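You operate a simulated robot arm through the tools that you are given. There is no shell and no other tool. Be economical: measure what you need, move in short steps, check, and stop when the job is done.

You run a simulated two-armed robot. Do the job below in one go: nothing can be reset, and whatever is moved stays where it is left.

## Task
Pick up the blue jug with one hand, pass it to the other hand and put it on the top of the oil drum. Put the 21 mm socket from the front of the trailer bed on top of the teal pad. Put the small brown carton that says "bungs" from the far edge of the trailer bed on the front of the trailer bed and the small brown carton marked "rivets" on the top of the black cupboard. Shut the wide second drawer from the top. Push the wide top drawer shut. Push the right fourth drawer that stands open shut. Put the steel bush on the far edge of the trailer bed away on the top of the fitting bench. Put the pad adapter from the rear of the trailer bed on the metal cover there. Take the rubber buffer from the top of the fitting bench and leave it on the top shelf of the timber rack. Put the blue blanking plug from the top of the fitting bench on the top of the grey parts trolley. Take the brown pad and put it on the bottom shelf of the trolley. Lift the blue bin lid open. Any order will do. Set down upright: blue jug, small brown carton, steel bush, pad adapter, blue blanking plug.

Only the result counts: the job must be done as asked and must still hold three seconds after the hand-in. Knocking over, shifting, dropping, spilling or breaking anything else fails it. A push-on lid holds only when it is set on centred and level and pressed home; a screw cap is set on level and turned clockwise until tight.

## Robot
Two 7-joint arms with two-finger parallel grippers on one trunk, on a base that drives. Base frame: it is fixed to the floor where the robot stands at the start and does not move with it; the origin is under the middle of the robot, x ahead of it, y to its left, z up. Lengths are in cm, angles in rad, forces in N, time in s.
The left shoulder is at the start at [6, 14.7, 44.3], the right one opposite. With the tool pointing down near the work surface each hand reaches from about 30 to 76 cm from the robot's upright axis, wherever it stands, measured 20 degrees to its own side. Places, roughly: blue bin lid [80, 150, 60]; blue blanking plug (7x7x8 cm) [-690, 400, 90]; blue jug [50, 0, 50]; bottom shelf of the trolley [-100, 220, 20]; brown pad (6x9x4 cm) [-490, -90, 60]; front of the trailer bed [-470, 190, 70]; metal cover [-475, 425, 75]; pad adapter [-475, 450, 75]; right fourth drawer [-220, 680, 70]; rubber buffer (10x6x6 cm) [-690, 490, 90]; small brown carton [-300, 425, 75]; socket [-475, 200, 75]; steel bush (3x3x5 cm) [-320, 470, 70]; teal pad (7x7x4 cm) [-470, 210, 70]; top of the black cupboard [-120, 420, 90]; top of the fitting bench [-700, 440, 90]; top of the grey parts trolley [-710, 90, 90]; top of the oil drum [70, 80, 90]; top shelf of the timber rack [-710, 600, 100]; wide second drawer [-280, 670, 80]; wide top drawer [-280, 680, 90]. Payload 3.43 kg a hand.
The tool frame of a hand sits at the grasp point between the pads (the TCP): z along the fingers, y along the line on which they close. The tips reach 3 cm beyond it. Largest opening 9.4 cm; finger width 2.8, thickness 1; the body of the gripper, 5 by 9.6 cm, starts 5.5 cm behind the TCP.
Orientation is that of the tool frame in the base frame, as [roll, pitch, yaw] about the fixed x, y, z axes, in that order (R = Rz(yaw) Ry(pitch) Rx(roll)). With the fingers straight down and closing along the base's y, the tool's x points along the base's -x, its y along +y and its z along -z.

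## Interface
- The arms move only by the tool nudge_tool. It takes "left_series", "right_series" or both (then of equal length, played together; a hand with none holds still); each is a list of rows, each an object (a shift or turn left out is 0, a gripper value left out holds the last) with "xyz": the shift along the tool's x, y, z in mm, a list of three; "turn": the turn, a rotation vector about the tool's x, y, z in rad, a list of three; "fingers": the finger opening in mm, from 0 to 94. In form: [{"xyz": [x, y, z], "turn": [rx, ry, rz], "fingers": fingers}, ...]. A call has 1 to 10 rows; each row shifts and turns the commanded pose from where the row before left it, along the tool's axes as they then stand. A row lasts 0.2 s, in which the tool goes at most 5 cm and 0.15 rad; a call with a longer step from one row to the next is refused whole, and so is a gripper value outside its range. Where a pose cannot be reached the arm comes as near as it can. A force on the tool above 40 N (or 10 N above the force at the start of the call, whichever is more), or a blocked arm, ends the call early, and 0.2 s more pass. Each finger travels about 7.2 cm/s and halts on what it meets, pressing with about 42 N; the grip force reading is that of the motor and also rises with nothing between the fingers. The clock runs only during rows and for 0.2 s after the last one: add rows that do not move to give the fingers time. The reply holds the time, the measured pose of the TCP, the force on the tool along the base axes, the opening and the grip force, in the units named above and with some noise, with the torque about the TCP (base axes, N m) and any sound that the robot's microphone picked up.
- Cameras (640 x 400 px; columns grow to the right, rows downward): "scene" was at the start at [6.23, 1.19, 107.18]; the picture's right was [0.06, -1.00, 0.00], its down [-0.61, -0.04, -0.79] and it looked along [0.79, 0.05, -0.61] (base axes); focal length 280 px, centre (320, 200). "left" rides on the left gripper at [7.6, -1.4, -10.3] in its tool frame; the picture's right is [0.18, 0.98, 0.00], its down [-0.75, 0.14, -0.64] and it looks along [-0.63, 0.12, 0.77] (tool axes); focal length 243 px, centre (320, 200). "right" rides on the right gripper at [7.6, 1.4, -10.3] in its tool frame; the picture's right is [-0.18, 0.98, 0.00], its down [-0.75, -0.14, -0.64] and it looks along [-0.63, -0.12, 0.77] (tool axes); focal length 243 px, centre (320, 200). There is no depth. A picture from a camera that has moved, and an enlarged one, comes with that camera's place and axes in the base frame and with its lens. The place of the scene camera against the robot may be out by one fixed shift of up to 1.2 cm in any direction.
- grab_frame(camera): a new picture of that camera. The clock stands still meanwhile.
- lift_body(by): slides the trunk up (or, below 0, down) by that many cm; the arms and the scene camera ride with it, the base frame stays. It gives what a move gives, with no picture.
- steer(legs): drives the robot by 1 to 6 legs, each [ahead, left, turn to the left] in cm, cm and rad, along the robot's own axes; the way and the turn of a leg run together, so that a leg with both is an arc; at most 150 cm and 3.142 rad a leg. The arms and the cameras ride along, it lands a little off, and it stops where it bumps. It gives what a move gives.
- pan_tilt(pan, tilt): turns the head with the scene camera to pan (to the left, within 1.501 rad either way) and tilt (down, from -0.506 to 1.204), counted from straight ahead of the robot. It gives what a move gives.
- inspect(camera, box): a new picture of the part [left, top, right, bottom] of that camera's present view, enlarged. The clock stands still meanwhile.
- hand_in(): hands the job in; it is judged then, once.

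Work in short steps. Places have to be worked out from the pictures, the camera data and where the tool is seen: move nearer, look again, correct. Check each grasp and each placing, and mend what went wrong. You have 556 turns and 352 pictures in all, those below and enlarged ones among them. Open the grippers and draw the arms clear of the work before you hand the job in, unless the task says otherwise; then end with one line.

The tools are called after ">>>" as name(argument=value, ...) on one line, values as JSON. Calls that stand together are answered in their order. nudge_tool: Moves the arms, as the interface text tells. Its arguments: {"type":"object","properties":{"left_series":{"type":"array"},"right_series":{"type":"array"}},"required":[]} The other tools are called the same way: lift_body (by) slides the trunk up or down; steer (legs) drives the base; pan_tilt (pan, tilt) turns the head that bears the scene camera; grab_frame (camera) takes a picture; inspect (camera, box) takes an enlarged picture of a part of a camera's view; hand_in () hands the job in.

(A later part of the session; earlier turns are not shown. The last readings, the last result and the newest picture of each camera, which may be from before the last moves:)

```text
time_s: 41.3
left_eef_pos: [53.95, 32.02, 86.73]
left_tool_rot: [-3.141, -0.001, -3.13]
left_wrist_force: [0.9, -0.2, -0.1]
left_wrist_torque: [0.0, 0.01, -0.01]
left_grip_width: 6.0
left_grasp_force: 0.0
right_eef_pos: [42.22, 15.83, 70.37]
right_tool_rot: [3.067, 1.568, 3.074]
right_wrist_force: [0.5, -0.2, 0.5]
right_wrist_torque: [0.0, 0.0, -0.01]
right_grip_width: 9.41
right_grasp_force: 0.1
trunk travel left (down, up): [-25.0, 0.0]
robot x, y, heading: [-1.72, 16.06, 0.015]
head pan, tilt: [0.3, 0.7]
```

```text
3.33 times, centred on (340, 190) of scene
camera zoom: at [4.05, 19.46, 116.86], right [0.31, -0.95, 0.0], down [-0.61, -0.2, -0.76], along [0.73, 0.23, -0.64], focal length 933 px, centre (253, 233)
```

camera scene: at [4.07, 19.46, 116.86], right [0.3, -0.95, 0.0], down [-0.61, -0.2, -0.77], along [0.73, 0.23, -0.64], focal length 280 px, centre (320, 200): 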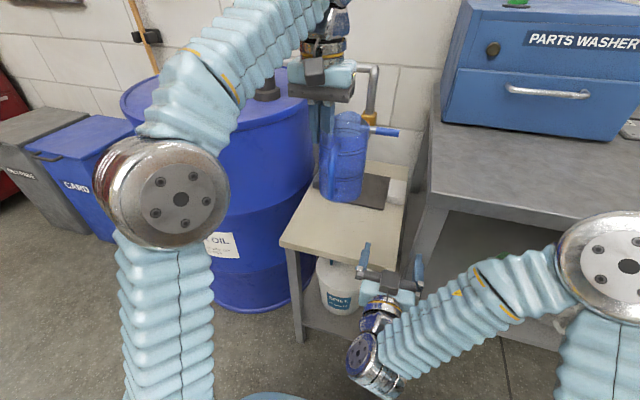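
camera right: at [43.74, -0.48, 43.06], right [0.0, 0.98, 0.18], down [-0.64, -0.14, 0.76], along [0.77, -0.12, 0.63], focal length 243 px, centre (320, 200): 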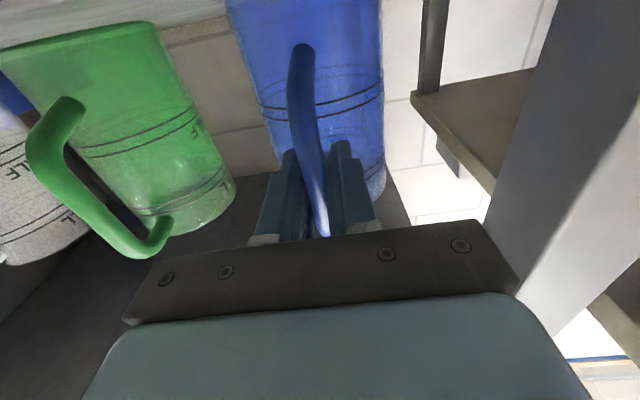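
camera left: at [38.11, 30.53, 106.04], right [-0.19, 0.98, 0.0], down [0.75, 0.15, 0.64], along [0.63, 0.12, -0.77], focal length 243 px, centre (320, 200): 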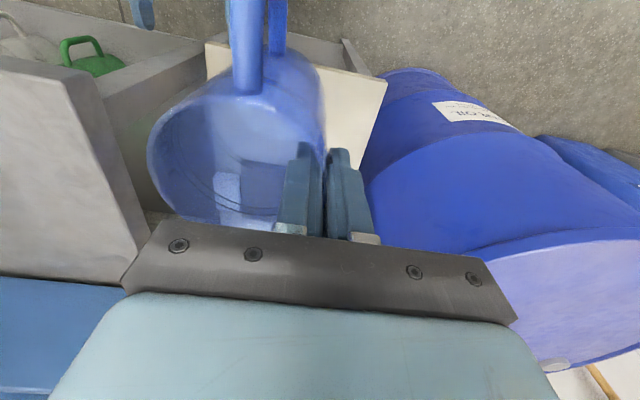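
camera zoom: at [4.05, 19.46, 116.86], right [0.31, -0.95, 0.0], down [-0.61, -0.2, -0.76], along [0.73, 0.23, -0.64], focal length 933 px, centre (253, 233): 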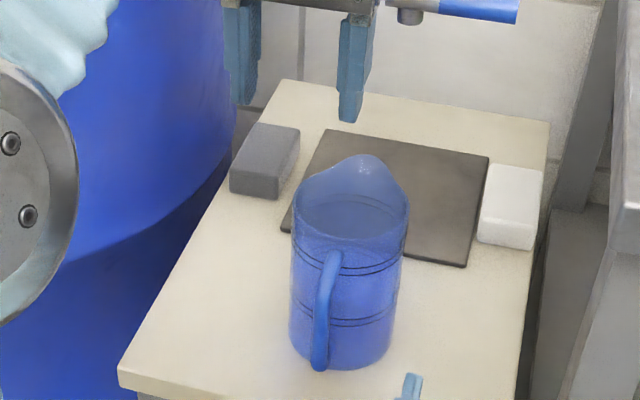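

The jug stands well. I back the robot 10 cm, then turn the left tool horizontal and tuck the right hand aside.

>>> steer(legs=[[-10, 0, 0]])

>>> nudge_tool(left_series=[{"xyz": [3, -4.3, 0], "turn": [0, -0.15, 0]}, {"xyz": [3, -4.3, 0], "turn": [0, -0.15, 0]}, {"xyz": [3, -4.3, 0], "turn": [0, -0.15, 0]}, {"xyz": [3, -4.3, 0], "turn": [0, -0.15, 0]}, {"xyz": [3, -4.3, 0], "turn": [0, -0.15, 0]}, {"xyz": [3, -4.3, 0], "turn": [0, -0.15, 0]}, {"xyz": [3, -4.3, 0], "turn": [0, -0.15, 0]}, {"xyz": [3, -4.3, 0], "turn": [0, -0.15, 0]}, {"xyz": [3, -4.3, 0], "turn": [0, -0.15, 0]}, {"xyz": [3, -4.3, 0], "turn": [0, -0.15, 0], "fingers": 94}], right_series=[{"xyz": [0, -15, 0]}, {"xyz": [0, -15, 0]}, {"xyz": [0, -15, 0]}, {"xyz": [0, -15, 0]}, {"xyz": [0, -15, 0]}, {"xyz": [0, -15, 0]}, {"xyz": [0, -15, 0]}, {"xyz": [0, -15, 0]}, {}, {}])

>>> grab_frame(camera="left")

```text
time_s: 42.5
left_eef_pos: [44.07, 31.94, 86.69]
left_tool_rot: [3.141, 0.0, -3.132]
left_wrist_force: [0.1, 0.3, 0.8]
left_wrist_torque: [-0.03, 0.05, 0.0]
left_grip_width: 5.97
left_grasp_force: 0.1
right_eef_pos: [32.23, 15.73, 70.38]
right_tool_rot: [3.073, 1.567, 3.083]
right_wrist_force: [-0.8, 0.2, -0.8]
right_wrist_torque: [-0.01, -0.01, 0.0]
right_grip_width: 9.37
right_grasp_force: 0.1
trunk travel left (down, up): [-25.0, 0.0]
robot x, y, heading: [-11.42, 16.32, 0.012]
head pan, tilt: [0.3, 0.7]
```

```text
time_s: 44.7
left_eef_pos: [41.98, 27.73, 85.02]
left_tool_rot: [3.141, 1.5, -3.129]
left_wrist_force: [-0.1, -0.9, 0.4]
left_wrist_torque: [0.0, 0.0, -0.01]
left_grip_width: 9.39
left_grasp_force: 0.0
right_eef_pos: [38.04, 8.55, 70.65]
right_tool_rot: [3.051, 1.567, 3.057]
right_wrist_force: [1.1, -0.3, 0.9]
right_wrist_torque: [0.0, 0.04, 0.0]
right_grip_width: 9.42
right_grasp_force: 0.1
right hand out of reach, approached as far as the arm can: row 1, 2, 3, 4, 5, 6, 7, 8
trunk travel left (down, up): [-25.0, 0.0]
robot x, y, heading: [-11.44, 16.24, 0.013]
head pan, tilt: [0.3, 0.7]
```

```text
320 pictures are left
camera left: at [31.15, 26.13, 78.18], right [-0.02, 0.98, -0.18], down [-0.59, 0.14, 0.8], along [0.81, 0.13, 0.58], focal length 243 px, centre (320, 200)
```

left: 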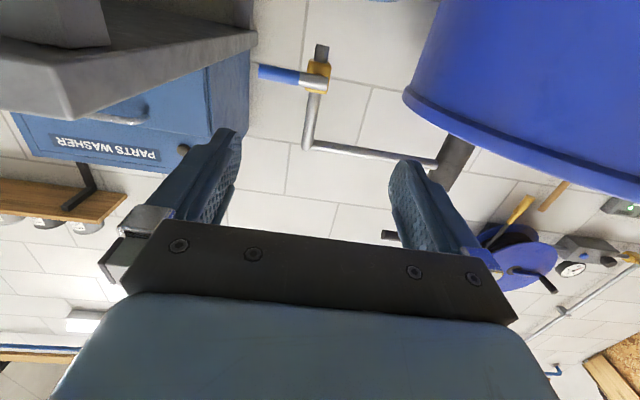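

Lower the left hand to handle height and look.

>>> nudge_tool(left_series=[{"xyz": [35, 0, 2], "turn": [0, -0.07, 0]}, {"xyz": [35, 0, 0]}, {"xyz": [35, 0, 0]}, {"xyz": [35, 0, 0]}, {}])

>>> grab_frame(camera="left")

>>> inspect(camera="scene", box=[260, 70, 460, 270])

```text
time_s: 45.9
left_eef_pos: [41.78, 27.8, 71.06]
left_tool_rot: [-2.553, 1.568, -2.542]
left_wrist_force: [-0.5, -0.7, 0.3]
left_wrist_torque: [-0.02, -0.02, 0.01]
left_grip_width: 9.39
left_grasp_force: 0.1
right_eef_pos: [38.04, 8.41, 70.68]
right_tool_rot: [3.07, 1.567, 3.076]
right_wrist_force: [-1.0, 0.2, 0.0]
right_wrist_torque: [0.02, -0.01, -0.03]
right_grip_width: 9.38
right_grasp_force: 0.1
trunk travel left (down, up): [-25.0, 0.0]
robot x, y, heading: [-11.51, 15.88, 0.014]
head pan, tilt: [0.3, 0.7]
```

```text
319 pictures are left
camera left: at [31.48, 26.34, 63.44], right [-0.01, 0.98, -0.18], down [-0.64, 0.13, 0.75], along [0.77, 0.13, 0.63], focal length 243 px, centre (320, 200)
```

left: 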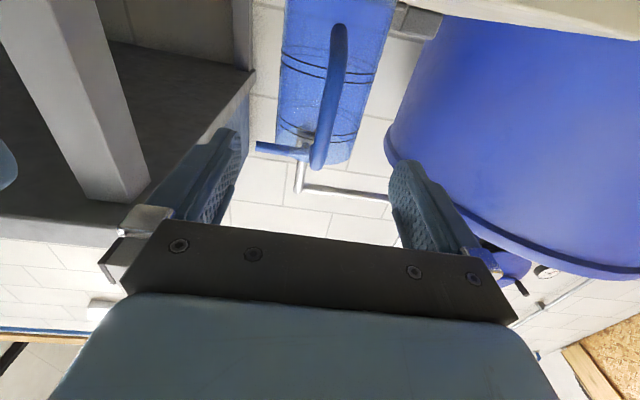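

```text
2.00 times, centred on (360, 170) of scene
camera zoom: at [-5.78, 19.36, 116.85], right [0.31, -0.95, 0.0], down [-0.61, -0.2, -0.76], along [0.73, 0.23, -0.64], focal length 560 px, centre (240, 260)
```

zoom: 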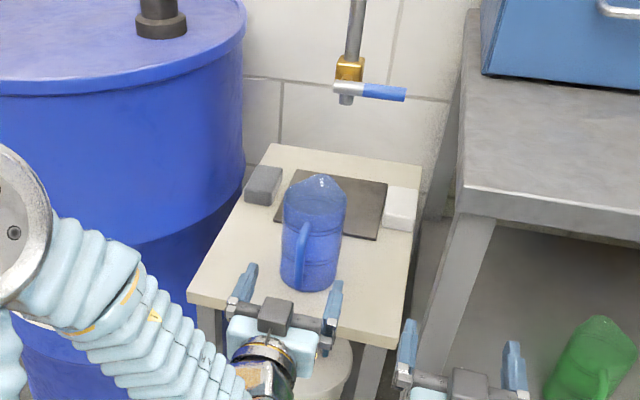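

Handle at x≈48.6, y≈28.1, z 65–74. Advance and close.

>>> nudge_tool(left_series=[{"xyz": [8, 3, 20]}, {"xyz": [0, 0, 25]}, {"xyz": [0, 0, 22]}, {}, {"fingers": 0}, {}, {}, {}, {}])

>>> grab_frame(camera="left")

```text
time_s: 47.9
left_eef_pos: [48.57, 28.05, 70.07]
left_tool_rot: [-3.108, 1.569, -3.097]
left_wrist_force: [0.9, -1.1, 0.7]
left_wrist_torque: [-0.01, -0.05, 0.0]
left_grip_width: 1.52
left_grasp_force: 42.1
right_eef_pos: [38.26, 8.39, 70.75]
right_tool_rot: [3.069, 1.567, 3.075]
right_wrist_force: [-0.2, 0.3, 0.0]
right_wrist_torque: [-0.03, -0.01, -0.01]
right_grip_width: 9.4
right_grasp_force: 0.0
trunk travel left (down, up): [-25.0, 0.0]
robot x, y, heading: [-11.87, 16.02, 0.009]
head pan, tilt: [0.3, 0.7]
```

```text
317 pictures are left
camera left: at [38.28, 26.58, 62.53], right [-0.01, 0.98, -0.18], down [-0.64, 0.13, 0.75], along [0.77, 0.13, 0.63], focal length 243 px, centre (320, 200)
```

left: 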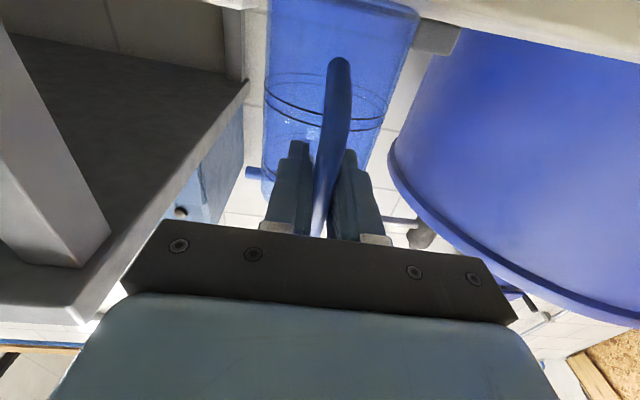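

Handle held. Lift 32 cm.

>>> nudge_tool(left_series=[{"xyz": [-20, 0, 0]}, {"xyz": [-35, 0, 0]}, {"xyz": [-35, 0, 0]}, {"xyz": [-35, 0, 0]}, {"xyz": [-35, 0, 0]}, {"xyz": [-40, 0, 0]}, {"xyz": [-40, 0, 0]}, {"xyz": [-40, 0, 0]}, {"xyz": [-40, 0, 0]}, {}])

>>> steer(legs=[[-25, 0, 0], [0, 50, 0]])

>>> grab_frame(camera="scene")

```text
time_s: 50.1
left_eef_pos: [48.49, 27.71, 101.99]
left_tool_rot: [-3.116, 1.569, -3.102]
left_wrist_force: [-0.5, -0.5, -1.1]
left_wrist_torque: [0.0, 0.04, -0.01]
left_grip_width: 1.54
left_grasp_force: 42.3
right_eef_pos: [38.1, 8.46, 70.66]
right_tool_rot: [3.059, 1.565, 3.067]
right_wrist_force: [0.6, 0.4, -0.1]
right_wrist_torque: [0.0, -0.02, -0.02]
right_grip_width: 9.4
right_grasp_force: 0.1
trunk travel left (down, up): [-25.0, 0.0]
robot x, y, heading: [-11.47, 16.36, 0.012]
head pan, tilt: [0.3, 0.7]
```

```text
time_s: 54.4
left_eef_pos: [23.5, 76.64, 101.97]
left_tool_rot: [-3.12, 1.57, -3.104]
left_wrist_force: [0.3, -0.3, -1.6]
left_wrist_torque: [-0.01, 0.07, -0.01]
left_grip_width: 1.54
left_grasp_force: 41.4
right_eef_pos: [13.24, 57.3, 70.72]
right_tool_rot: [3.051, 1.567, 3.064]
right_wrist_force: [-0.2, -0.3, 0.9]
right_wrist_torque: [-0.01, 0.01, 0.0]
right_grip_width: 9.41
right_grasp_force: 0.0
trunk travel left (down, up): [-25.0, 0.0]
robot x, y, heading: [-36.41, 64.86, 0.019]
head pan, tilt: [0.3, 0.7]
```

```text
316 pictures are left
camera scene: at [-30.72, 67.97, 116.85], right [0.31, -0.95, 0.0], down [-0.61, -0.2, -0.76], along [0.73, 0.24, -0.64], focal length 280 px, centre (320, 200)
```

scene: 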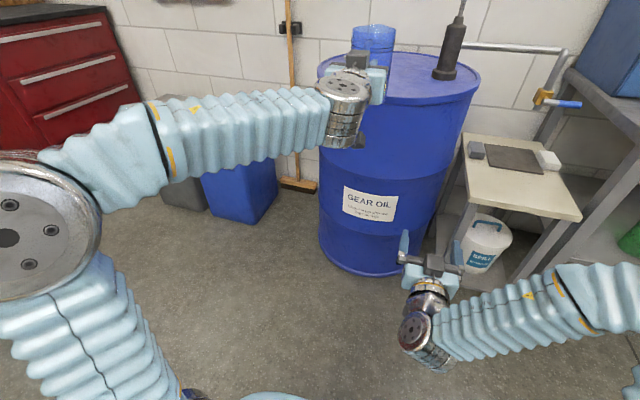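

Drum: centre about [80,74], radius 28, top z≈85–88, front edge x≈52. I'll set the jug with its centre near [64,79]: drive ahead 31 cm, left 2.

>>> steer(legs=[[31, 2, -0.015]])

>>> grab_frame(camera="scene")

>>> grab_frame(camera="left")

```text
time_s: 56.5
left_eef_pos: [55.54, 78.18, 101.97]
left_tool_rot: [-3.053, 1.569, -3.05]
left_wrist_force: [0.2, -0.7, -0.9]
left_wrist_torque: [0.02, 0.06, 0.02]
left_grip_width: 1.54
left_grasp_force: 42.2
right_eef_pos: [45.13, 59.09, 70.66]
right_tool_rot: [3.073, 1.568, 3.073]
right_wrist_force: [-0.2, -0.5, 0.0]
right_wrist_torque: [-0.01, -0.04, 0.02]
right_grip_width: 9.38
right_grasp_force: 0.1
trunk travel left (down, up): [-25.0, 0.0]
robot x, y, heading: [-4.63, 66.86, 0.003]
head pan, tilt: [0.3, 0.7]
```

```text
315 pictures are left
camera scene: at [1.18, 70.2, 116.85], right [0.3, -0.95, 0.0], down [-0.61, -0.19, -0.76], along [0.73, 0.23, -0.64], focal length 280 px, centre (320, 200)
```

scene: 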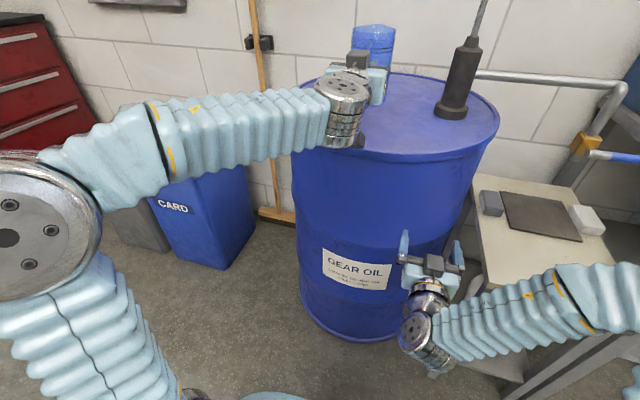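

```text
314 pictures are left
camera left: at [45.23, 76.73, 94.45], right [0.0, 0.98, -0.18], down [-0.64, 0.14, 0.75], along [0.77, 0.12, 0.63], focal length 243 px, centre (320, 200)
```

left: 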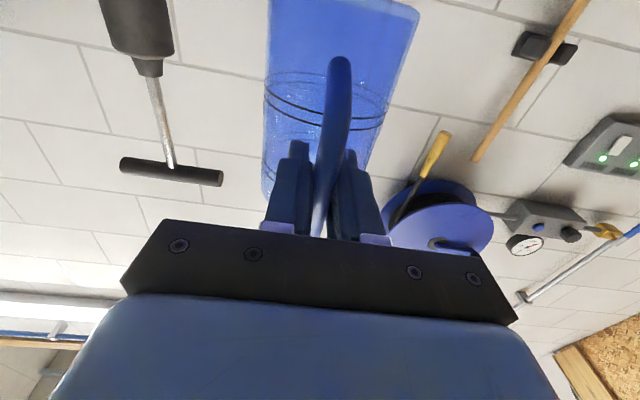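

Drum top z≈87 confirmed and the jug is over it. Lower 4.5 cm, then creep.

>>> nudge_tool(left_series=[{"xyz": [20, 0, 0]}, {"xyz": [20, 0, 0]}, {"xyz": [5, 0, 0]}, {}])

>>> nudge_tool(left_series=[{"xyz": [4, 0, 0]}, {"xyz": [3, 0, 0]}, {}])

>>> inspect(camera="scene", box=[280, 10, 480, 160])

```text
time_s: 57.5
left_eef_pos: [55.58, 78.27, 97.44]
left_tool_rot: [-3.14, 1.568, -3.135]
left_wrist_force: [-0.1, -0.9, -0.2]
left_wrist_torque: [0.0, 0.06, -0.01]
left_grip_width: 1.51
left_grasp_force: 42.4
right_eef_pos: [45.04, 58.88, 70.8]
right_tool_rot: [3.078, 1.566, 3.078]
right_wrist_force: [1.3, -0.6, 0.1]
right_wrist_torque: [0.01, 0.01, 0.0]
right_grip_width: 9.37
right_grasp_force: 0.1
trunk travel left (down, up): [-25.0, 0.0]
robot x, y, heading: [-4.63, 67.11, 0.006]
head pan, tilt: [0.3, 0.7]
```

```text
time_s: 58.3
left_eef_pos: [55.49, 78.29, 96.59]
left_tool_rot: [3.073, 1.569, 3.076]
left_wrist_force: [0.8, -0.6, -1.1]
left_wrist_torque: [0.01, 0.06, 0.0]
left_grip_width: 1.53
left_grasp_force: 42.2
right_eef_pos: [44.98, 59.02, 70.68]
right_tool_rot: [3.075, 1.569, 3.077]
right_wrist_force: [0.1, -0.9, 0.2]
right_wrist_torque: [0.01, 0.01, 0.03]
right_grip_width: 9.39
right_grasp_force: 0.0
trunk travel left (down, up): [-25.0, 0.0]
robot x, y, heading: [-4.44, 67.18, 0.001]
head pan, tilt: [0.3, 0.7]
```

```text
2.67 times, centred on (380, 85) of scene
camera zoom: at [1.2, 70.2, 116.85], right [0.3, -0.95, 0.0], down [-0.61, -0.19, -0.76], along [0.73, 0.23, -0.64], focal length 747 px, centre (160, 507)
```

zoom: 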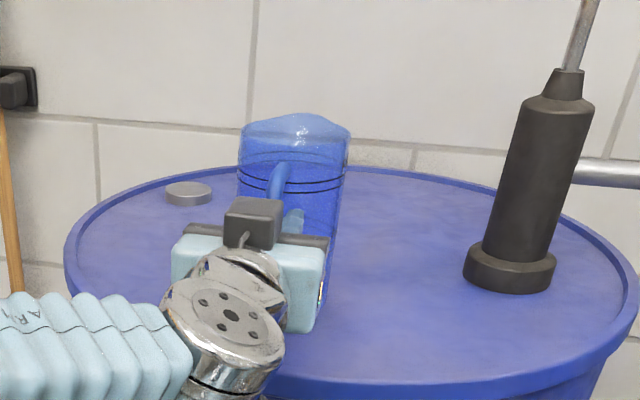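

>>> nudge_tool(left_series=[{"xyz": [4, 0, 0]}, {"xyz": [3, 0, 0]}, {}])

```text
time_s: 59.1
left_eef_pos: [55.44, 78.07, 96.01]
left_tool_rot: [-3.103, 1.568, -3.098]
left_wrist_force: [0.8, 0.4, -0.5]
left_wrist_torque: [-0.03, 0.06, -0.03]
left_grip_width: 1.54
left_grasp_force: 42.2
right_eef_pos: [45.02, 58.97, 70.77]
right_tool_rot: [3.073, 1.567, 3.075]
right_wrist_force: [0.1, 0.0, -0.3]
right_wrist_torque: [0.01, -0.03, -0.01]
right_grip_width: 9.4
right_grasp_force: 0.1
trunk travel left (down, up): [-25.0, 0.0]
robot x, y, heading: [-4.3, 66.94, 0.005]
head pan, tilt: [0.3, 0.7]
```

>>> nudge_tool(left_series=[{"xyz": [4, 0, 0]}, {"xyz": [4, 0, 0]}, {}])

```text
time_s: 59.9
left_eef_pos: [55.41, 78.23, 95.49]
left_tool_rot: [-0.013, 1.567, -0.005]
left_wrist_force: [5.4, -0.9, 16.1]
left_wrist_torque: [0.0, -1.02, -0.04]
left_grip_width: 1.56
left_grasp_force: 42.3
right_eef_pos: [44.93, 58.95, 70.77]
right_tool_rot: [2.983, 1.567, 2.984]
right_wrist_force: [-0.4, -1.0, 0.4]
right_wrist_torque: [0.02, 0.0, -0.01]
right_grip_width: 9.4
right_grasp_force: 0.1
trunk travel left (down, up): [-25.0, 0.0]
robot x, y, heading: [-4.73, 67.09, 0.002]
head pan, tilt: [0.3, 0.7]
```

Contact (16 N). Open and withdraw straight back.

>>> nudge_tool(left_series=[{"xyz": [-3, 0, 0]}, {"fingers": 94}, {}, {}, {}, {}, {"xyz": [0, 0, -30]}, {"xyz": [0, 0, -40]}, {"xyz": [0, 0, -40]}, {}])

>>> inspect(camera="scene", box=[280, 10, 480, 160])

```text
time_s: 62.1
left_eef_pos: [44.75, 77.97, 95.62]
left_tool_rot: [-2.941, 1.568, -2.936]
left_wrist_force: [0.7, 0.2, 0.9]
left_wrist_torque: [0.04, 0.0, 0.01]
left_grip_width: 9.39
left_grasp_force: 0.1
right_eef_pos: [44.87, 58.92, 70.7]
right_tool_rot: [3.08, 1.569, 3.078]
right_wrist_force: [0.4, 0.2, -0.1]
right_wrist_torque: [0.01, 0.02, -0.04]
right_grip_width: 9.39
right_grasp_force: 0.1
trunk travel left (down, up): [-25.0, 0.0]
robot x, y, heading: [-4.38, 67.09, 0.001]
head pan, tilt: [0.3, 0.7]
```

```text
2.67 times, centred on (380, 85) of scene
camera zoom: at [1.18, 70.2, 116.86], right [0.3, -0.95, 0.0], down [-0.61, -0.19, -0.76], along [0.73, 0.23, -0.64], focal length 747 px, centre (160, 507)
```

zoom: 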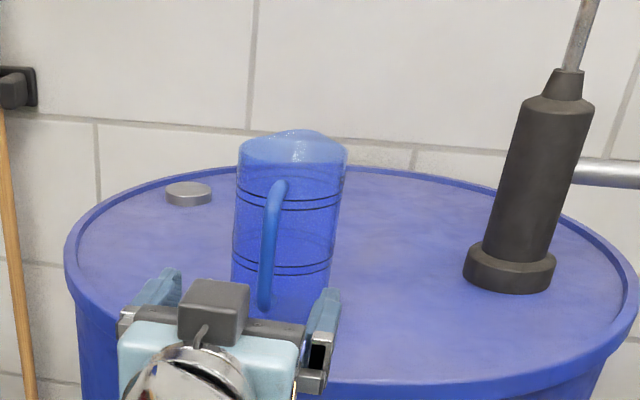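

The jug stands on the drum. Next the blue bin: back off, drive left 80 cm, lower the trunk and look.

>>> steer(legs=[[-20, 0, 0], [0, 78, 0]])

>>> lift_body(by=-10)

>>> pan_tilt(pan=0, tilt=0.5)

>>> grab_frame(camera="scene")

```text
time_s: 67.5
left_eef_pos: [24.8, 155.5, 95.7]
left_tool_rot: [-3.078, 1.567, -3.078]
left_wrist_force: [0.4, 0.0, -0.4]
left_wrist_torque: [0.03, 0.01, 0.0]
left_grip_width: 9.38
left_grasp_force: 0.0
right_eef_pos: [25.11, 136.54, 70.72]
right_tool_rot: [3.059, 1.567, 3.054]
right_wrist_force: [-0.4, 1.1, -0.3]
right_wrist_torque: [0.0, -0.01, 0.02]
right_grip_width: 9.39
right_grasp_force: 0.1
trunk travel left (down, up): [-25.0, 0.0]
robot x, y, heading: [-24.61, 144.62, -0.003]
head pan, tilt: [0.3, 0.7]
```

```text
time_s: 68.8
left_eef_pos: [24.78, 155.43, 85.69]
left_tool_rot: [0.129, 1.571, 0.127]
left_wrist_force: [-0.6, -0.5, 0.1]
left_wrist_torque: [0.01, -0.02, -0.02]
left_grip_width: 9.41
left_grasp_force: 0.0
right_eef_pos: [25.06, 136.46, 60.69]
right_tool_rot: [3.063, 1.567, 3.058]
right_wrist_force: [0.8, 0.5, 0.6]
right_wrist_torque: [-0.04, 0.0, 0.03]
right_grip_width: 9.42
right_grasp_force: 0.0
trunk travel left (down, up): [-15.0, 10.0]
robot x, y, heading: [-24.26, 144.53, -0.0]
head pan, tilt: [0.3, 0.7]
```

```text
time_s: 69.6
left_eef_pos: [24.86, 155.51, 85.66]
left_tool_rot: [-3.038, 1.57, -3.038]
left_wrist_force: [-0.7, 0.3, -0.5]
left_wrist_torque: [-0.04, 0.01, -0.01]
left_grip_width: 9.41
left_grasp_force: 0.1
right_eef_pos: [25.06, 136.5, 60.69]
right_tool_rot: [3.06, 1.567, 3.057]
right_wrist_force: [-0.6, 0.1, 1.2]
right_wrist_torque: [-0.01, 0.02, 0.03]
right_grip_width: 9.43
right_grasp_force: 0.0
trunk travel left (down, up): [-15.0, 10.0]
robot x, y, heading: [-24.47, 144.47, -0.001]
head pan, tilt: [0.0, 0.499]
```

```text
311 pictures are left
camera scene: at [-17.79, 145.36, 108.62], right [0.0, -1.0, 0.0], down [-0.48, 0.0, -0.88], along [0.88, 0.0, -0.48], focal length 280 px, centre (320, 200)
```

scene: 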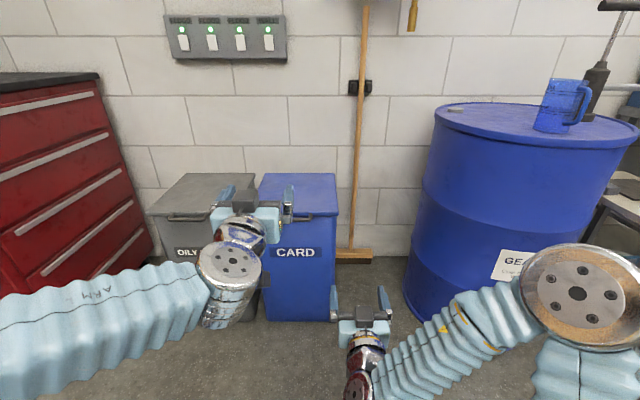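

>>> nudge_tool(left_series=[{"xyz": [-35, 40, 0]}, {"xyz": [-35, 40, 0]}, {"xyz": [0, 40, 0]}, {"xyz": [0, 40, 0]}, {"xyz": [0, 20, 0]}])

>>> inspect(camera="scene", box=[130, 150, 370, 330])

```text
refused: row 1 steps farther than a row can; nothing moved
```

```text
2.22 times, centred on (250, 240) of scene
camera zoom: at [-17.79, 145.36, 108.62], right [0.0, -1.0, 0.0], down [-0.48, 0.0, -0.88], along [0.88, 0.0, -0.48], focal length 622 px, centre (476, 111)
```

zoom: 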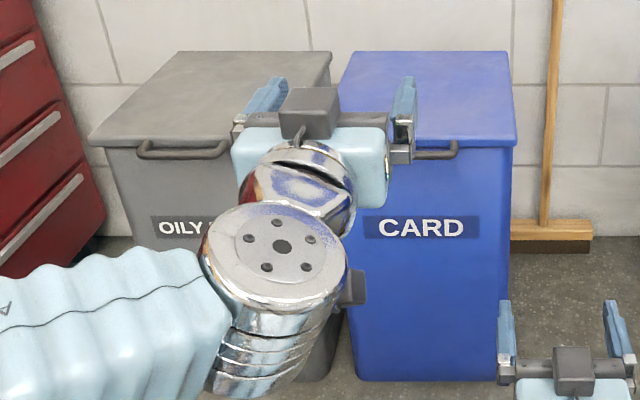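

The blue lid has a front handle at about [63,154.5,56]. I close the left fingers, lower that hand to z≈53, and move the right hand out of the way; then look from the left camera.

>>> nudge_tool(left_series=[{"xyz": [40, 0, 0], "fingers": 0}, {"xyz": [40, 0, 0]}, {"xyz": [40, 0, 0]}, {"xyz": [40, 0, 0]}, {"xyz": [40, 0, 0]}, {"xyz": [40, 0, 0]}, {"xyz": [40, 0, 0]}, {"xyz": [40, 0, 0]}, {}], right_series=[{"xyz": [0, -30, 0]}, {"xyz": [0, -30, 0]}, {"xyz": [0, -30, 0]}, {"xyz": [0, -30, 0]}, {"xyz": [0, -30, 0]}, {}, {}, {}, {}])

>>> steer(legs=[[22, 0, 0]])

>>> grab_frame(camera="left")

>>> grab_frame(camera="scene")

```text
time_s: 71.6
left_eef_pos: [26.15, 154.6, 54.0]
left_tool_rot: [-2.802, 1.569, -2.803]
left_wrist_force: [-0.3, 0.5, 0.6]
left_wrist_torque: [0.0, 0.02, 0.0]
left_grip_width: 0.0
left_grasp_force: 33.1
left hand out of reach, approached as far as the arm can: row 5, 6
right_eef_pos: [27.11, 129.77, 63.21]
right_tool_rot: [3.105, 1.564, 3.097]
right_wrist_force: [0.0, 1.0, -0.1]
right_wrist_torque: [-0.02, -0.01, 0.01]
right_grip_width: 9.41
right_grasp_force: 0.0
right hand out of reach, approached as far as the arm can: row 1, 2, 3, 4, 5
trunk travel left (down, up): [-15.0, 10.0]
robot x, y, heading: [-24.69, 144.39, -0.003]
head pan, tilt: [0.0, 0.499]
```

```text
time_s: 73.3
left_eef_pos: [47.8, 155.0, 53.93]
left_tool_rot: [-3.072, 1.569, -3.067]
left_wrist_force: [-0.2, -0.1, 0.2]
left_wrist_torque: [-0.01, 0.0, -0.01]
left_grip_width: 0.0
left_grasp_force: 32.4
right_eef_pos: [49.04, 130.32, 63.16]
right_tool_rot: [3.109, 1.563, 3.106]
right_wrist_force: [-0.3, -0.3, -0.6]
right_wrist_torque: [-0.02, 0.01, 0.0]
right_grip_width: 9.39
right_grasp_force: 0.1
trunk travel left (down, up): [-15.0, 10.0]
robot x, y, heading: [-3.15, 144.62, 0.004]
head pan, tilt: [0.0, 0.499]
```

```text
309 pictures are left
camera left: at [37.52, 153.55, 46.47], right [-0.01, 0.98, -0.18], down [-0.64, 0.14, 0.75], along [0.77, 0.12, 0.63], focal length 243 px, centre (320, 200)
```

left: 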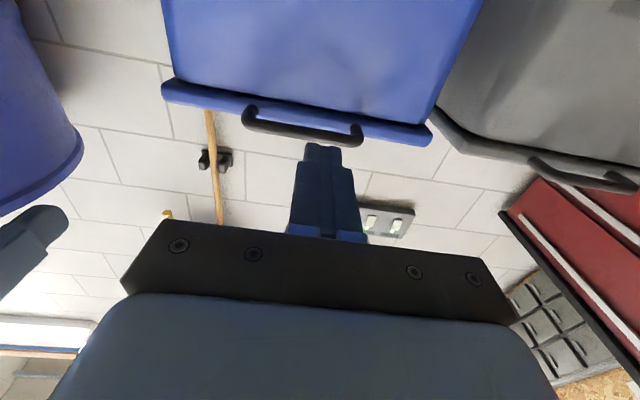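

```text
308 pictures are left
camera scene: at [3.89, 145.45, 108.63], right [0.01, -1.0, 0.0], down [-0.48, 0.0, -0.88], along [0.88, 0.01, -0.48], focal length 280 px, centre (320, 200)
```

scene: 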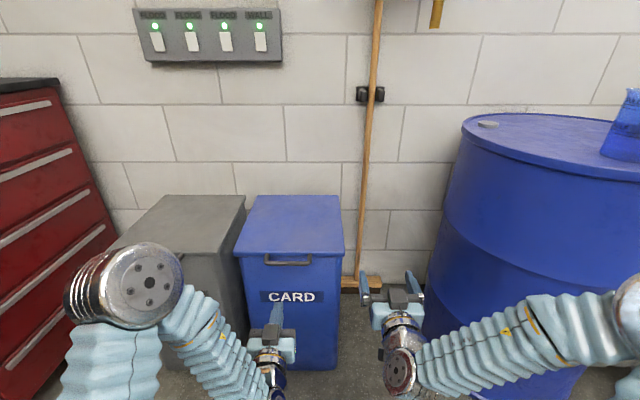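

Handle bar at about [62.3,154.2,57.6]. Drive ahead 13 cm so the closed fingers get beneath it, then lift along the lid's arc a little.

>>> steer(legs=[[13, 0, 0]])

>>> grab_frame(camera="left")

```text
time_s: 74.5
left_eef_pos: [60.67, 154.99, 53.99]
left_tool_rot: [-3.096, 1.568, -3.091]
left_wrist_force: [0.7, 0.1, 0.4]
left_wrist_torque: [0.01, 0.02, 0.01]
left_grip_width: 0.0
left_grasp_force: 32.8
right_eef_pos: [61.72, 130.34, 63.22]
right_tool_rot: [3.112, 1.564, 3.107]
right_wrist_force: [-0.2, -1.5, -0.2]
right_wrist_torque: [0.01, -0.01, 0.02]
right_grip_width: 9.4
right_grasp_force: 0.1
trunk travel left (down, up): [-15.0, 10.0]
robot x, y, heading: [9.89, 144.79, 0.008]
head pan, tilt: [0.0, 0.499]
```

```text
307 pictures are left
camera left: at [50.41, 153.58, 46.47], right [-0.01, 0.98, -0.18], down [-0.64, 0.14, 0.75], along [0.77, 0.12, 0.63], focal length 243 px, centre (320, 200)
```

left: 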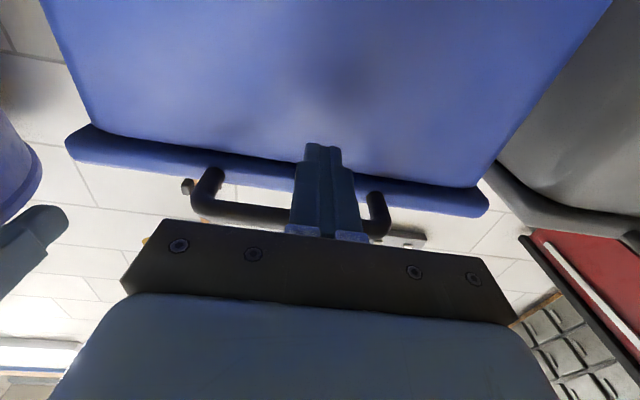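

The fingers are under the bar. Lift along the arc for the first part.

>>> nudge_tool(left_series=[{"xyz": [-20, 0, 0]}, {"xyz": [-33, 0, 2]}, {"xyz": [-33, 0, 5]}, {"xyz": [-32, 0, 8]}, {"xyz": [-31, 0, 12]}, {}])

>>> grab_frame(camera="left")

>>> grab_frame(camera="scene")

```text
time_s: 75.9
left_eef_pos: [63.47, 154.64, 69.24]
left_tool_rot: [-3.041, 1.571, -3.035]
left_wrist_force: [-0.3, 0.0, -0.6]
left_wrist_torque: [0.01, 0.0, -0.01]
left_grip_width: 0.0
left_grasp_force: 33.2
right_eef_pos: [61.85, 130.27, 63.12]
right_tool_rot: [3.105, 1.564, 3.103]
right_wrist_force: [1.3, 0.1, 0.5]
right_wrist_torque: [0.01, -0.03, 0.03]
right_grip_width: 9.37
right_grasp_force: 0.0
trunk travel left (down, up): [-15.0, 10.0]
robot x, y, heading: [9.9, 145.1, 0.006]
head pan, tilt: [0.0, 0.499]
```

```text
306 pictures are left
camera left: at [53.26, 153.3, 61.63], right [-0.01, 0.98, -0.18], down [-0.64, 0.14, 0.75], along [0.77, 0.12, 0.63], focal length 243 px, centre (320, 200)
```

left: 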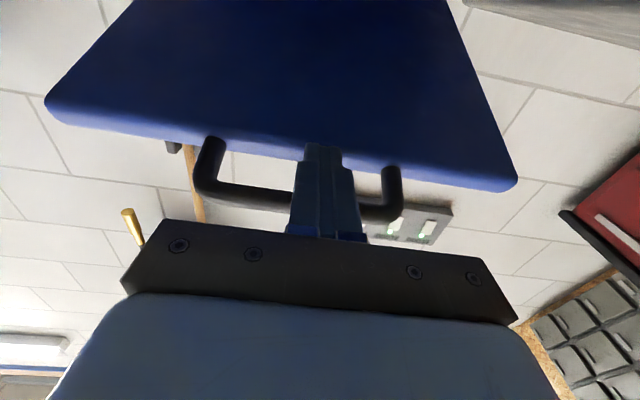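

```text
305 pictures are left
camera scene: at [16.77, 145.52, 108.63], right [0.01, -1.0, 0.0], down [-0.48, 0.0, -0.88], along [0.88, 0.0, -0.48], focal length 280 px, centre (320, 200)
```

scene: 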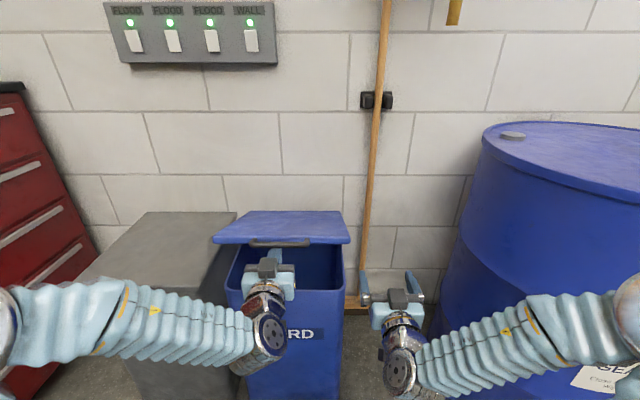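

The lid is rising. Continue along the arc.

>>> nudge_tool(left_series=[{"xyz": [-30, 0, 15]}, {"xyz": [-29, 0, 18]}, {"xyz": [-27, 0, 20]}, {"xyz": [-25, 0, 23]}, {"xyz": [-22, 0, 25]}, {"xyz": [-20, 0, 27]}, {}])

>>> grab_frame(camera="left")

>>> grab_frame(camera="scene")

```text
time_s: 77.5
left_eef_pos: [76.38, 155.11, 83.78]
left_tool_rot: [3.083, 1.567, 3.091]
left_wrist_force: [-0.6, 0.3, -1.4]
left_wrist_torque: [0.03, 0.02, 0.0]
left_grip_width: 0.01
left_grasp_force: 33.2
right_eef_pos: [61.73, 130.35, 63.11]
right_tool_rot: [3.116, 1.563, 3.112]
right_wrist_force: [-0.3, 0.9, 0.9]
right_wrist_torque: [0.02, 0.02, 0.0]
right_grip_width: 9.39
right_grasp_force: 0.0
trunk travel left (down, up): [-15.0, 10.0]
robot x, y, heading: [10.36, 144.99, 0.006]
head pan, tilt: [0.0, 0.499]
```

```text
304 pictures are left
camera left: at [66.02, 153.66, 76.26], right [-0.01, 0.98, -0.18], down [-0.64, 0.14, 0.76], along [0.77, 0.12, 0.63], focal length 243 px, centre (320, 200)
```

left: 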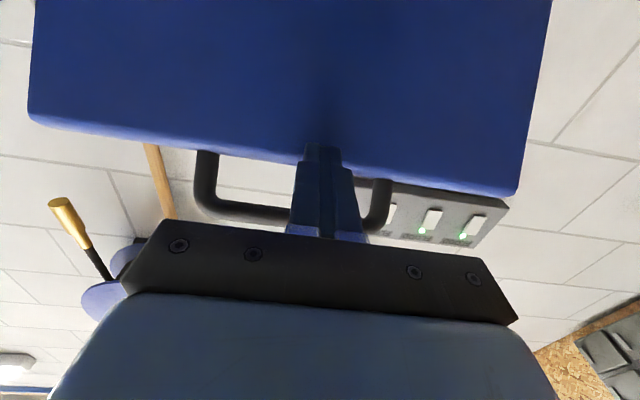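

```text
303 pictures are left
camera scene: at [16.78, 145.52, 108.6], right [0.01, -1.0, 0.0], down [-0.48, 0.0, -0.88], along [0.88, 0.0, -0.48], focal length 280 px, centre (320, 200)
```

scene: 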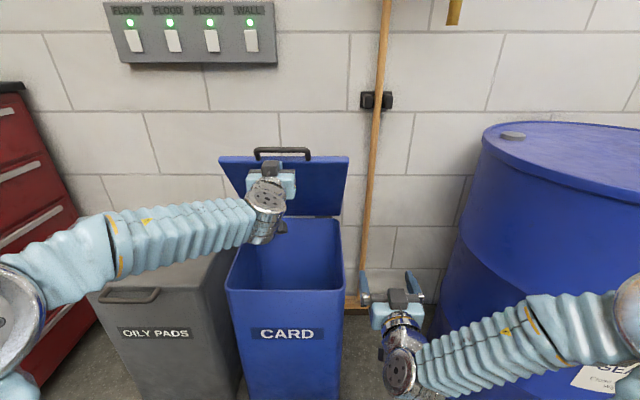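

>>> nudge_tool(left_series=[{"xyz": [-12, 0, 28]}, {"xyz": [-8, 0, 30]}, {"xyz": [-4, 0, 30]}, {"xyz": [0, 0, 30]}, {"xyz": [0, 0, 25]}, {}])

>>> grab_frame(camera="scene")

```text
time_s: 78.9
left_eef_pos: [90.65, 155.1, 86.16]
left_tool_rot: [-3.109, 1.568, -3.106]
left_wrist_force: [0.1, 0.4, -0.6]
left_wrist_torque: [0.02, 0.02, 0.01]
left_grip_width: 0.0
left_grasp_force: 32.9
right_eef_pos: [61.73, 130.25, 63.16]
right_tool_rot: [3.108, 1.563, 3.106]
right_wrist_force: [-0.5, -0.2, 0.4]
right_wrist_torque: [0.0, 0.02, 0.0]
right_grip_width: 9.39
right_grasp_force: 0.1
trunk travel left (down, up): [-15.0, 10.0]
robot x, y, heading: [10.24, 145.03, 0.005]
head pan, tilt: [0.0, 0.499]
```

```text
302 pictures are left
camera scene: at [16.77, 145.52, 108.63], right [0.01, -1.0, 0.0], down [-0.48, 0.0, -0.88], along [0.88, 0.0, -0.48], focal length 280 px, centre (320, 200)
```

scene: 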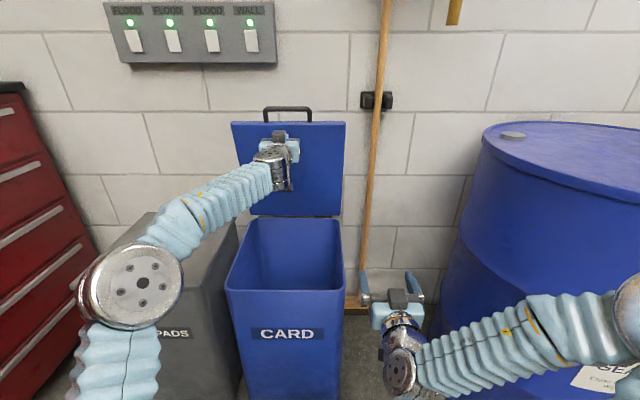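

Nearly upright. Push a bit further, then withdraw and see whether it stays.

>>> nudge_tool(left_series=[{"xyz": [0, 0, 20]}, {"xyz": [0, 0, 20]}, {}])

>>> steer(legs=[[4, 0, 0]])

>>> grab_frame(camera="scene")

```text
time_s: 79.7
left_eef_pos: [94.52, 155.12, 86.51]
left_tool_rot: [3.06, 1.568, 3.065]
left_wrist_force: [-0.2, -0.7, 0.4]
left_wrist_torque: [-0.01, -0.02, 0.03]
left_grip_width: 0.02
left_grasp_force: 33.3
right_eef_pos: [61.7, 130.33, 63.16]
right_tool_rot: [3.11, 1.564, 3.107]
right_wrist_force: [0.2, -0.1, -0.3]
right_wrist_torque: [0.0, 0.01, -0.01]
right_grip_width: 9.4
right_grasp_force: 0.0
trunk travel left (down, up): [-15.0, 10.0]
robot x, y, heading: [10.27, 144.97, 0.004]
head pan, tilt: [0.0, 0.499]
```

```text
time_s: 80.6
left_eef_pos: [98.74, 155.22, 86.4]
left_tool_rot: [-3.102, 1.57, -3.099]
left_wrist_force: [-0.2, 0.6, -0.3]
left_wrist_torque: [-0.03, -0.02, -0.03]
left_grip_width: 0.0
left_grasp_force: 33.1
right_eef_pos: [65.98, 130.33, 63.24]
right_tool_rot: [3.107, 1.564, 3.105]
right_wrist_force: [0.0, 0.2, -0.2]
right_wrist_torque: [0.01, 0.0, 0.03]
right_grip_width: 9.41
right_grasp_force: 0.0
trunk travel left (down, up): [-15.0, 10.0]
robot x, y, heading: [13.94, 144.68, 0.011]
head pan, tilt: [0.0, 0.499]
```

```text
301 pictures are left
camera scene: at [20.92, 145.54, 108.63], right [0.01, -1.0, 0.0], down [-0.48, 0.0, -0.88], along [0.88, 0.0, -0.48], focal length 280 px, centre (320, 200)
```

scene: 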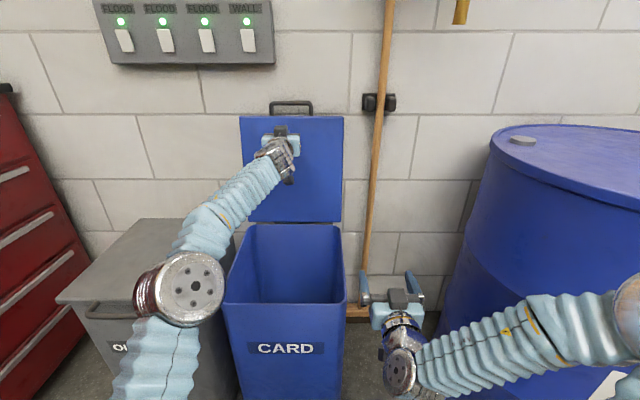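

>>> nudge_tool(left_series=[{"xyz": [0, 0, -40]}, {"xyz": [0, 0, -40]}, {"xyz": [0, 0, -40]}, {"xyz": [0, 0, -40]}, {"xyz": [0, 0, -40]}, {}])

>>> steer(legs=[[-30, 0, 0]])

>>> grab_frame(camera="scene")

```text
time_s: 82.0
left_eef_pos: [78.92, 155.02, 86.67]
left_tool_rot: [-2.898, 1.57, -2.892]
left_wrist_force: [-0.6, -0.6, -0.3]
left_wrist_torque: [-0.02, 0.0, -0.01]
left_grip_width: 0.01
left_grasp_force: 32.9
right_eef_pos: [65.89, 130.39, 62.93]
right_tool_rot: [3.107, 1.564, 3.103]
right_wrist_force: [-0.2, 0.3, -0.1]
right_wrist_torque: [0.0, -0.01, 0.01]
right_grip_width: 9.38
right_grasp_force: 0.0
trunk travel left (down, up): [-15.0, 10.0]
robot x, y, heading: [14.37, 144.59, 0.007]
head pan, tilt: [0.0, 0.499]
```

```text
time_s: 84.1
left_eef_pos: [48.72, 155.09, 86.6]
left_tool_rot: [-3.091, 1.568, -3.083]
left_wrist_force: [0.4, -0.5, 1.0]
left_wrist_torque: [-0.03, 0.02, 0.02]
left_grip_width: 0.01
left_grasp_force: 32.8
right_eef_pos: [35.79, 130.37, 63.14]
right_tool_rot: [3.107, 1.563, 3.11]
right_wrist_force: [0.2, -0.7, -0.7]
right_wrist_torque: [0.0, -0.01, 0.0]
right_grip_width: 9.39
right_grasp_force: 0.0
trunk travel left (down, up): [-15.0, 10.0]
robot x, y, heading: [-15.8, 144.6, 0.008]
head pan, tilt: [0.0, 0.499]
```

```text
300 pictures are left
camera scene: at [-9.31, 145.35, 108.63], right [0.01, -1.0, 0.0], down [-0.48, 0.0, -0.88], along [0.88, 0.01, -0.48], focal length 280 px, centre (320, 200)
```

scene: 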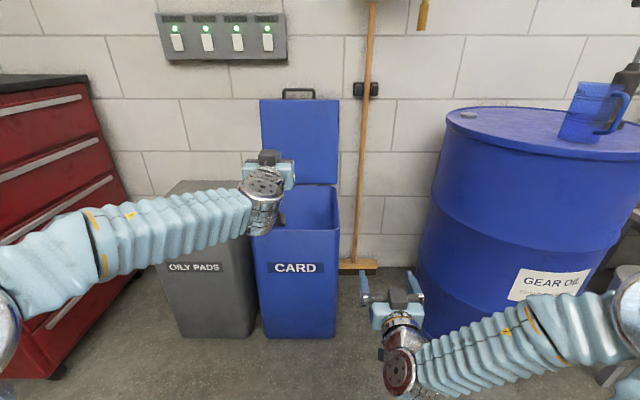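

The lid stays open. Now bring both hands back to the tool-down travelling pose.

>>> nudge_tool(left_series=[{"xyz": [12, 0, -15], "turn": [0, 0.15, 0]}, {"xyz": [14.1, 0, -13], "turn": [0, 0.15, 0]}, {"xyz": [15.9, 0, -10.8], "turn": [0, 0.15, 0]}, {"xyz": [17.3, 0, -8.3], "turn": [0, 0.15, 0]}, {"xyz": [18.4, 0, -5.6], "turn": [0, 0.15, 0]}, {"xyz": [19, 0, -2.8], "turn": [0, 0.15, 0]}, {"xyz": [19.2, 0, 0], "turn": [0, 0.15, 0]}, {"xyz": [19, 0, 3], "turn": [0, 0.15, 0]}, {"xyz": [18.3, 0, 5.8], "turn": [0, 0.15, 0]}, {"xyz": [17.3, 0, 8.4], "turn": [0, 0.15, 0]}], right_series=[{"xyz": [-10, 0, -10], "turn": [0, 0.15, 0]}, {"xyz": [-8.4, 0, -11.4], "turn": [0, 0.15, 0]}, {"xyz": [-6.6, 0, -12.5], "turn": [0, 0.15, 0]}, {"xyz": [-4.6, 0, -13.4], "turn": [0, 0.15, 0]}, {"xyz": [-2.6, 0, -13.9], "turn": [0, 0.15, 0]}, {"xyz": [-0.5, 0, -14.1], "turn": [0, 0.15, 0]}, {"xyz": [1.6, 0, -14], "turn": [0, 0.15, 0]}, {"xyz": [3.7, 0, -13.7], "turn": [0, 0.15, 0]}, {"xyz": [5.7, 0, -12.9], "turn": [0, 0.15, 0]}, {"xyz": [7.6, 0, -11.9], "turn": [0, 0.15, 0]}])

>>> nudge_tool(left_series=[{"turn": [0, 0.075, 0], "fingers": 94}, {}], right_series=[{"turn": [0, 0.07, 0]}, {}])

>>> pan_tilt(pan=1.5, tilt=0.2)

>>> grab_frame(camera="scene")

```text
time_s: 86.3
left_eef_pos: [33.72, 154.86, 74.71]
left_tool_rot: [-3.141, 0.068, -3.133]
left_wrist_force: [-0.3, -0.2, 0.5]
left_wrist_torque: [0.0, -0.02, 0.04]
left_grip_width: 0.0
left_grasp_force: 32.7
right_eef_pos: [25.71, 130.26, 73.12]
right_tool_rot: [3.141, 0.061, -3.141]
right_wrist_force: [0.1, 1.0, 0.8]
right_wrist_torque: [0.0, 0.0, 0.0]
right_grip_width: 9.43
right_grasp_force: 0.0
trunk travel left (down, up): [-15.0, 10.0]
robot x, y, heading: [-16.05, 144.47, 0.009]
head pan, tilt: [0.0, 0.499]
```

```text
time_s: 86.9
left_eef_pos: [33.66, 154.96, 74.58]
left_tool_rot: [3.141, -0.005, -3.134]
left_wrist_force: [0.2, -0.2, 0.0]
left_wrist_torque: [0.02, 0.02, 0.0]
left_grip_width: 8.17
left_grasp_force: 0.2
right_eef_pos: [25.72, 130.28, 73.08]
right_tool_rot: [3.141, -0.007, 3.14]
right_wrist_force: [0.1, -0.7, 0.4]
right_wrist_torque: [-0.03, 0.0, -0.01]
right_grip_width: 9.39
right_grasp_force: 0.0
trunk travel left (down, up): [-15.0, 10.0]
robot x, y, heading: [-16.29, 144.85, 0.01]
head pan, tilt: [0.0, 0.499]
```

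```text
time_s: 88.5
left_eef_pos: [33.76, 154.83, 74.61]
left_tool_rot: [3.141, -0.006, -3.131]
left_wrist_force: [-0.5, -0.8, 0.1]
left_wrist_torque: [-0.01, 0.0, 0.01]
left_grip_width: 9.4
left_grasp_force: 0.0
right_eef_pos: [25.75, 130.23, 73.11]
right_tool_rot: [3.141, -0.007, 3.142]
right_wrist_force: [-0.1, 0.5, 0.7]
right_wrist_torque: [0.02, -0.02, 0.0]
right_grip_width: 9.37
right_grasp_force: 0.0
trunk travel left (down, up): [-15.0, 10.0]
robot x, y, heading: [-16.36, 144.78, 0.007]
head pan, tilt: [1.499, 0.201]
```

```text
299 pictures are left
camera scene: at [-17.82, 154.57, 111.4], right [1.0, -0.06, 0.0], down [-0.01, -0.2, -0.98], along [0.06, 0.98, -0.2], focal length 280 px, centre (320, 200)
```

scene: 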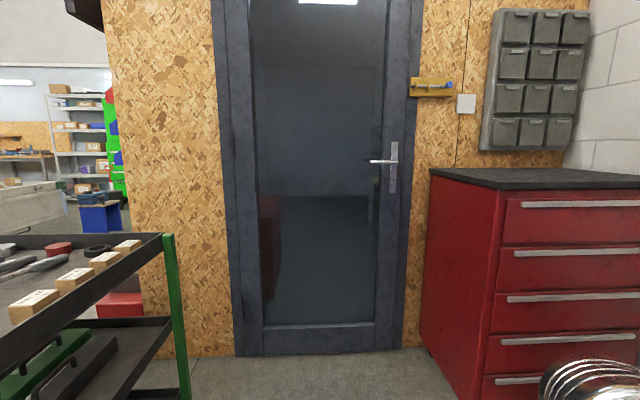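

There is a wall with a door at the far side and the trolley on my left. I turn left 90° to see toward −x/+y.

>>> steer(legs=[[0, 0, 1.57]])

>>> pan_tilt(pan=0.9, tilt=0.25)

>>> grab_frame(camera="scene")

>>> pan_tilt(pan=1.5, tilt=0.25)

>>> grab_frame(camera="scene")

```text
time_s: 92.8
left_eef_pos: [-28.74, 193.86, 74.66]
left_tool_rot: [-3.141, -0.006, -1.512]
left_wrist_force: [0.2, -0.3, 0.2]
left_wrist_torque: [-0.01, 0.01, 0.0]
left_grip_width: 9.38
left_grasp_force: 0.0
right_eef_pos: [-3.99, 187.07, 73.1]
right_tool_rot: [3.141, -0.007, -1.517]
right_wrist_force: [-0.7, -0.7, -0.4]
right_wrist_torque: [0.0, -0.02, 0.02]
right_grip_width: 9.4
right_grasp_force: 0.1
trunk travel left (down, up): [-15.0, 10.0]
robot x, y, heading: [-16.12, 144.8, 1.631]
head pan, tilt: [1.499, 0.201]
```

```text
time_s: 93.8
left_eef_pos: [-28.92, 193.8, 74.6]
left_tool_rot: [3.141, -0.006, -1.511]
left_wrist_force: [0.2, -0.2, -0.1]
left_wrist_torque: [0.0, -0.02, 0.03]
left_grip_width: 9.4
left_grasp_force: 0.0
right_eef_pos: [-3.9, 187.08, 73.11]
right_tool_rot: [3.141, -0.005, -1.519]
right_wrist_force: [-0.3, -0.3, -0.2]
right_wrist_torque: [0.02, 0.02, 0.0]
right_grip_width: 9.37
right_grasp_force: 0.1
trunk travel left (down, up): [-15.0, 10.0]
robot x, y, heading: [-16.15, 144.46, 1.63]
head pan, tilt: [0.901, 0.25]
```

```text
298 pictures are left
camera scene: at [-22.9, 147.67, 110.94], right [0.57, 0.82, 0.0], down [0.2, -0.14, -0.97], along [-0.79, 0.55, -0.25], focal length 280 px, centre (320, 200)
```

scene: 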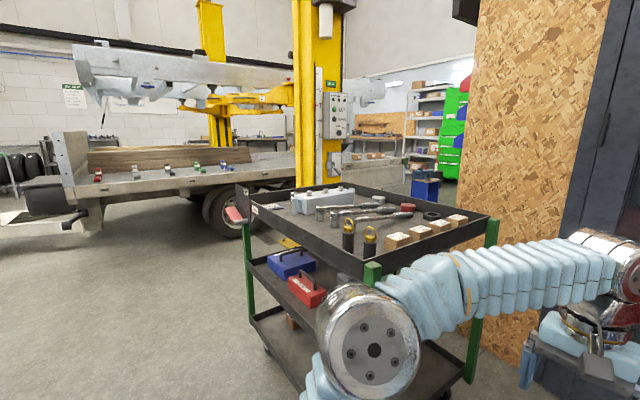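

```text
time_s: 94.8
left_eef_pos: [-28.89, 193.92, 74.67]
left_tool_rot: [-3.141, -0.005, -1.511]
left_wrist_force: [-0.8, 0.6, 0.1]
left_wrist_torque: [-0.02, 0.0, -0.02]
left_grip_width: 9.41
left_grasp_force: 0.1
right_eef_pos: [-3.88, 187.13, 73.18]
right_tool_rot: [3.141, -0.005, -1.519]
right_wrist_force: [0.0, 0.2, 0.1]
right_wrist_torque: [-0.01, -0.03, -0.02]
right_grip_width: 9.39
right_grasp_force: 0.0
trunk travel left (down, up): [-15.0, 10.0]
robot x, y, heading: [-15.87, 144.6, 1.628]
head pan, tilt: [1.499, 0.25]
```

```text
297 pictures are left
camera scene: at [-24.58, 142.44, 110.94], right [0.01, 1.0, 0.0], down [0.25, 0.0, -0.97], along [-0.97, 0.01, -0.25], focal length 280 px, centre (320, 200)
```

scene: 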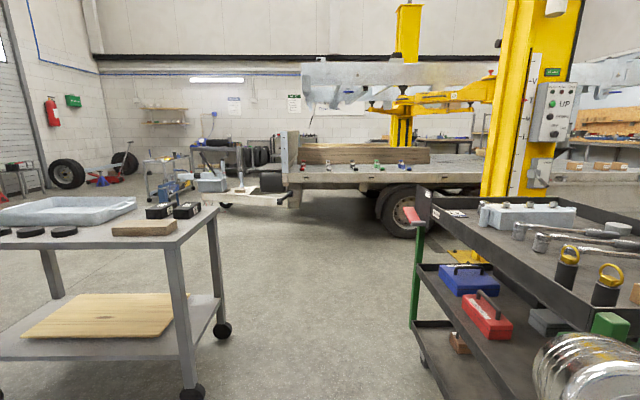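

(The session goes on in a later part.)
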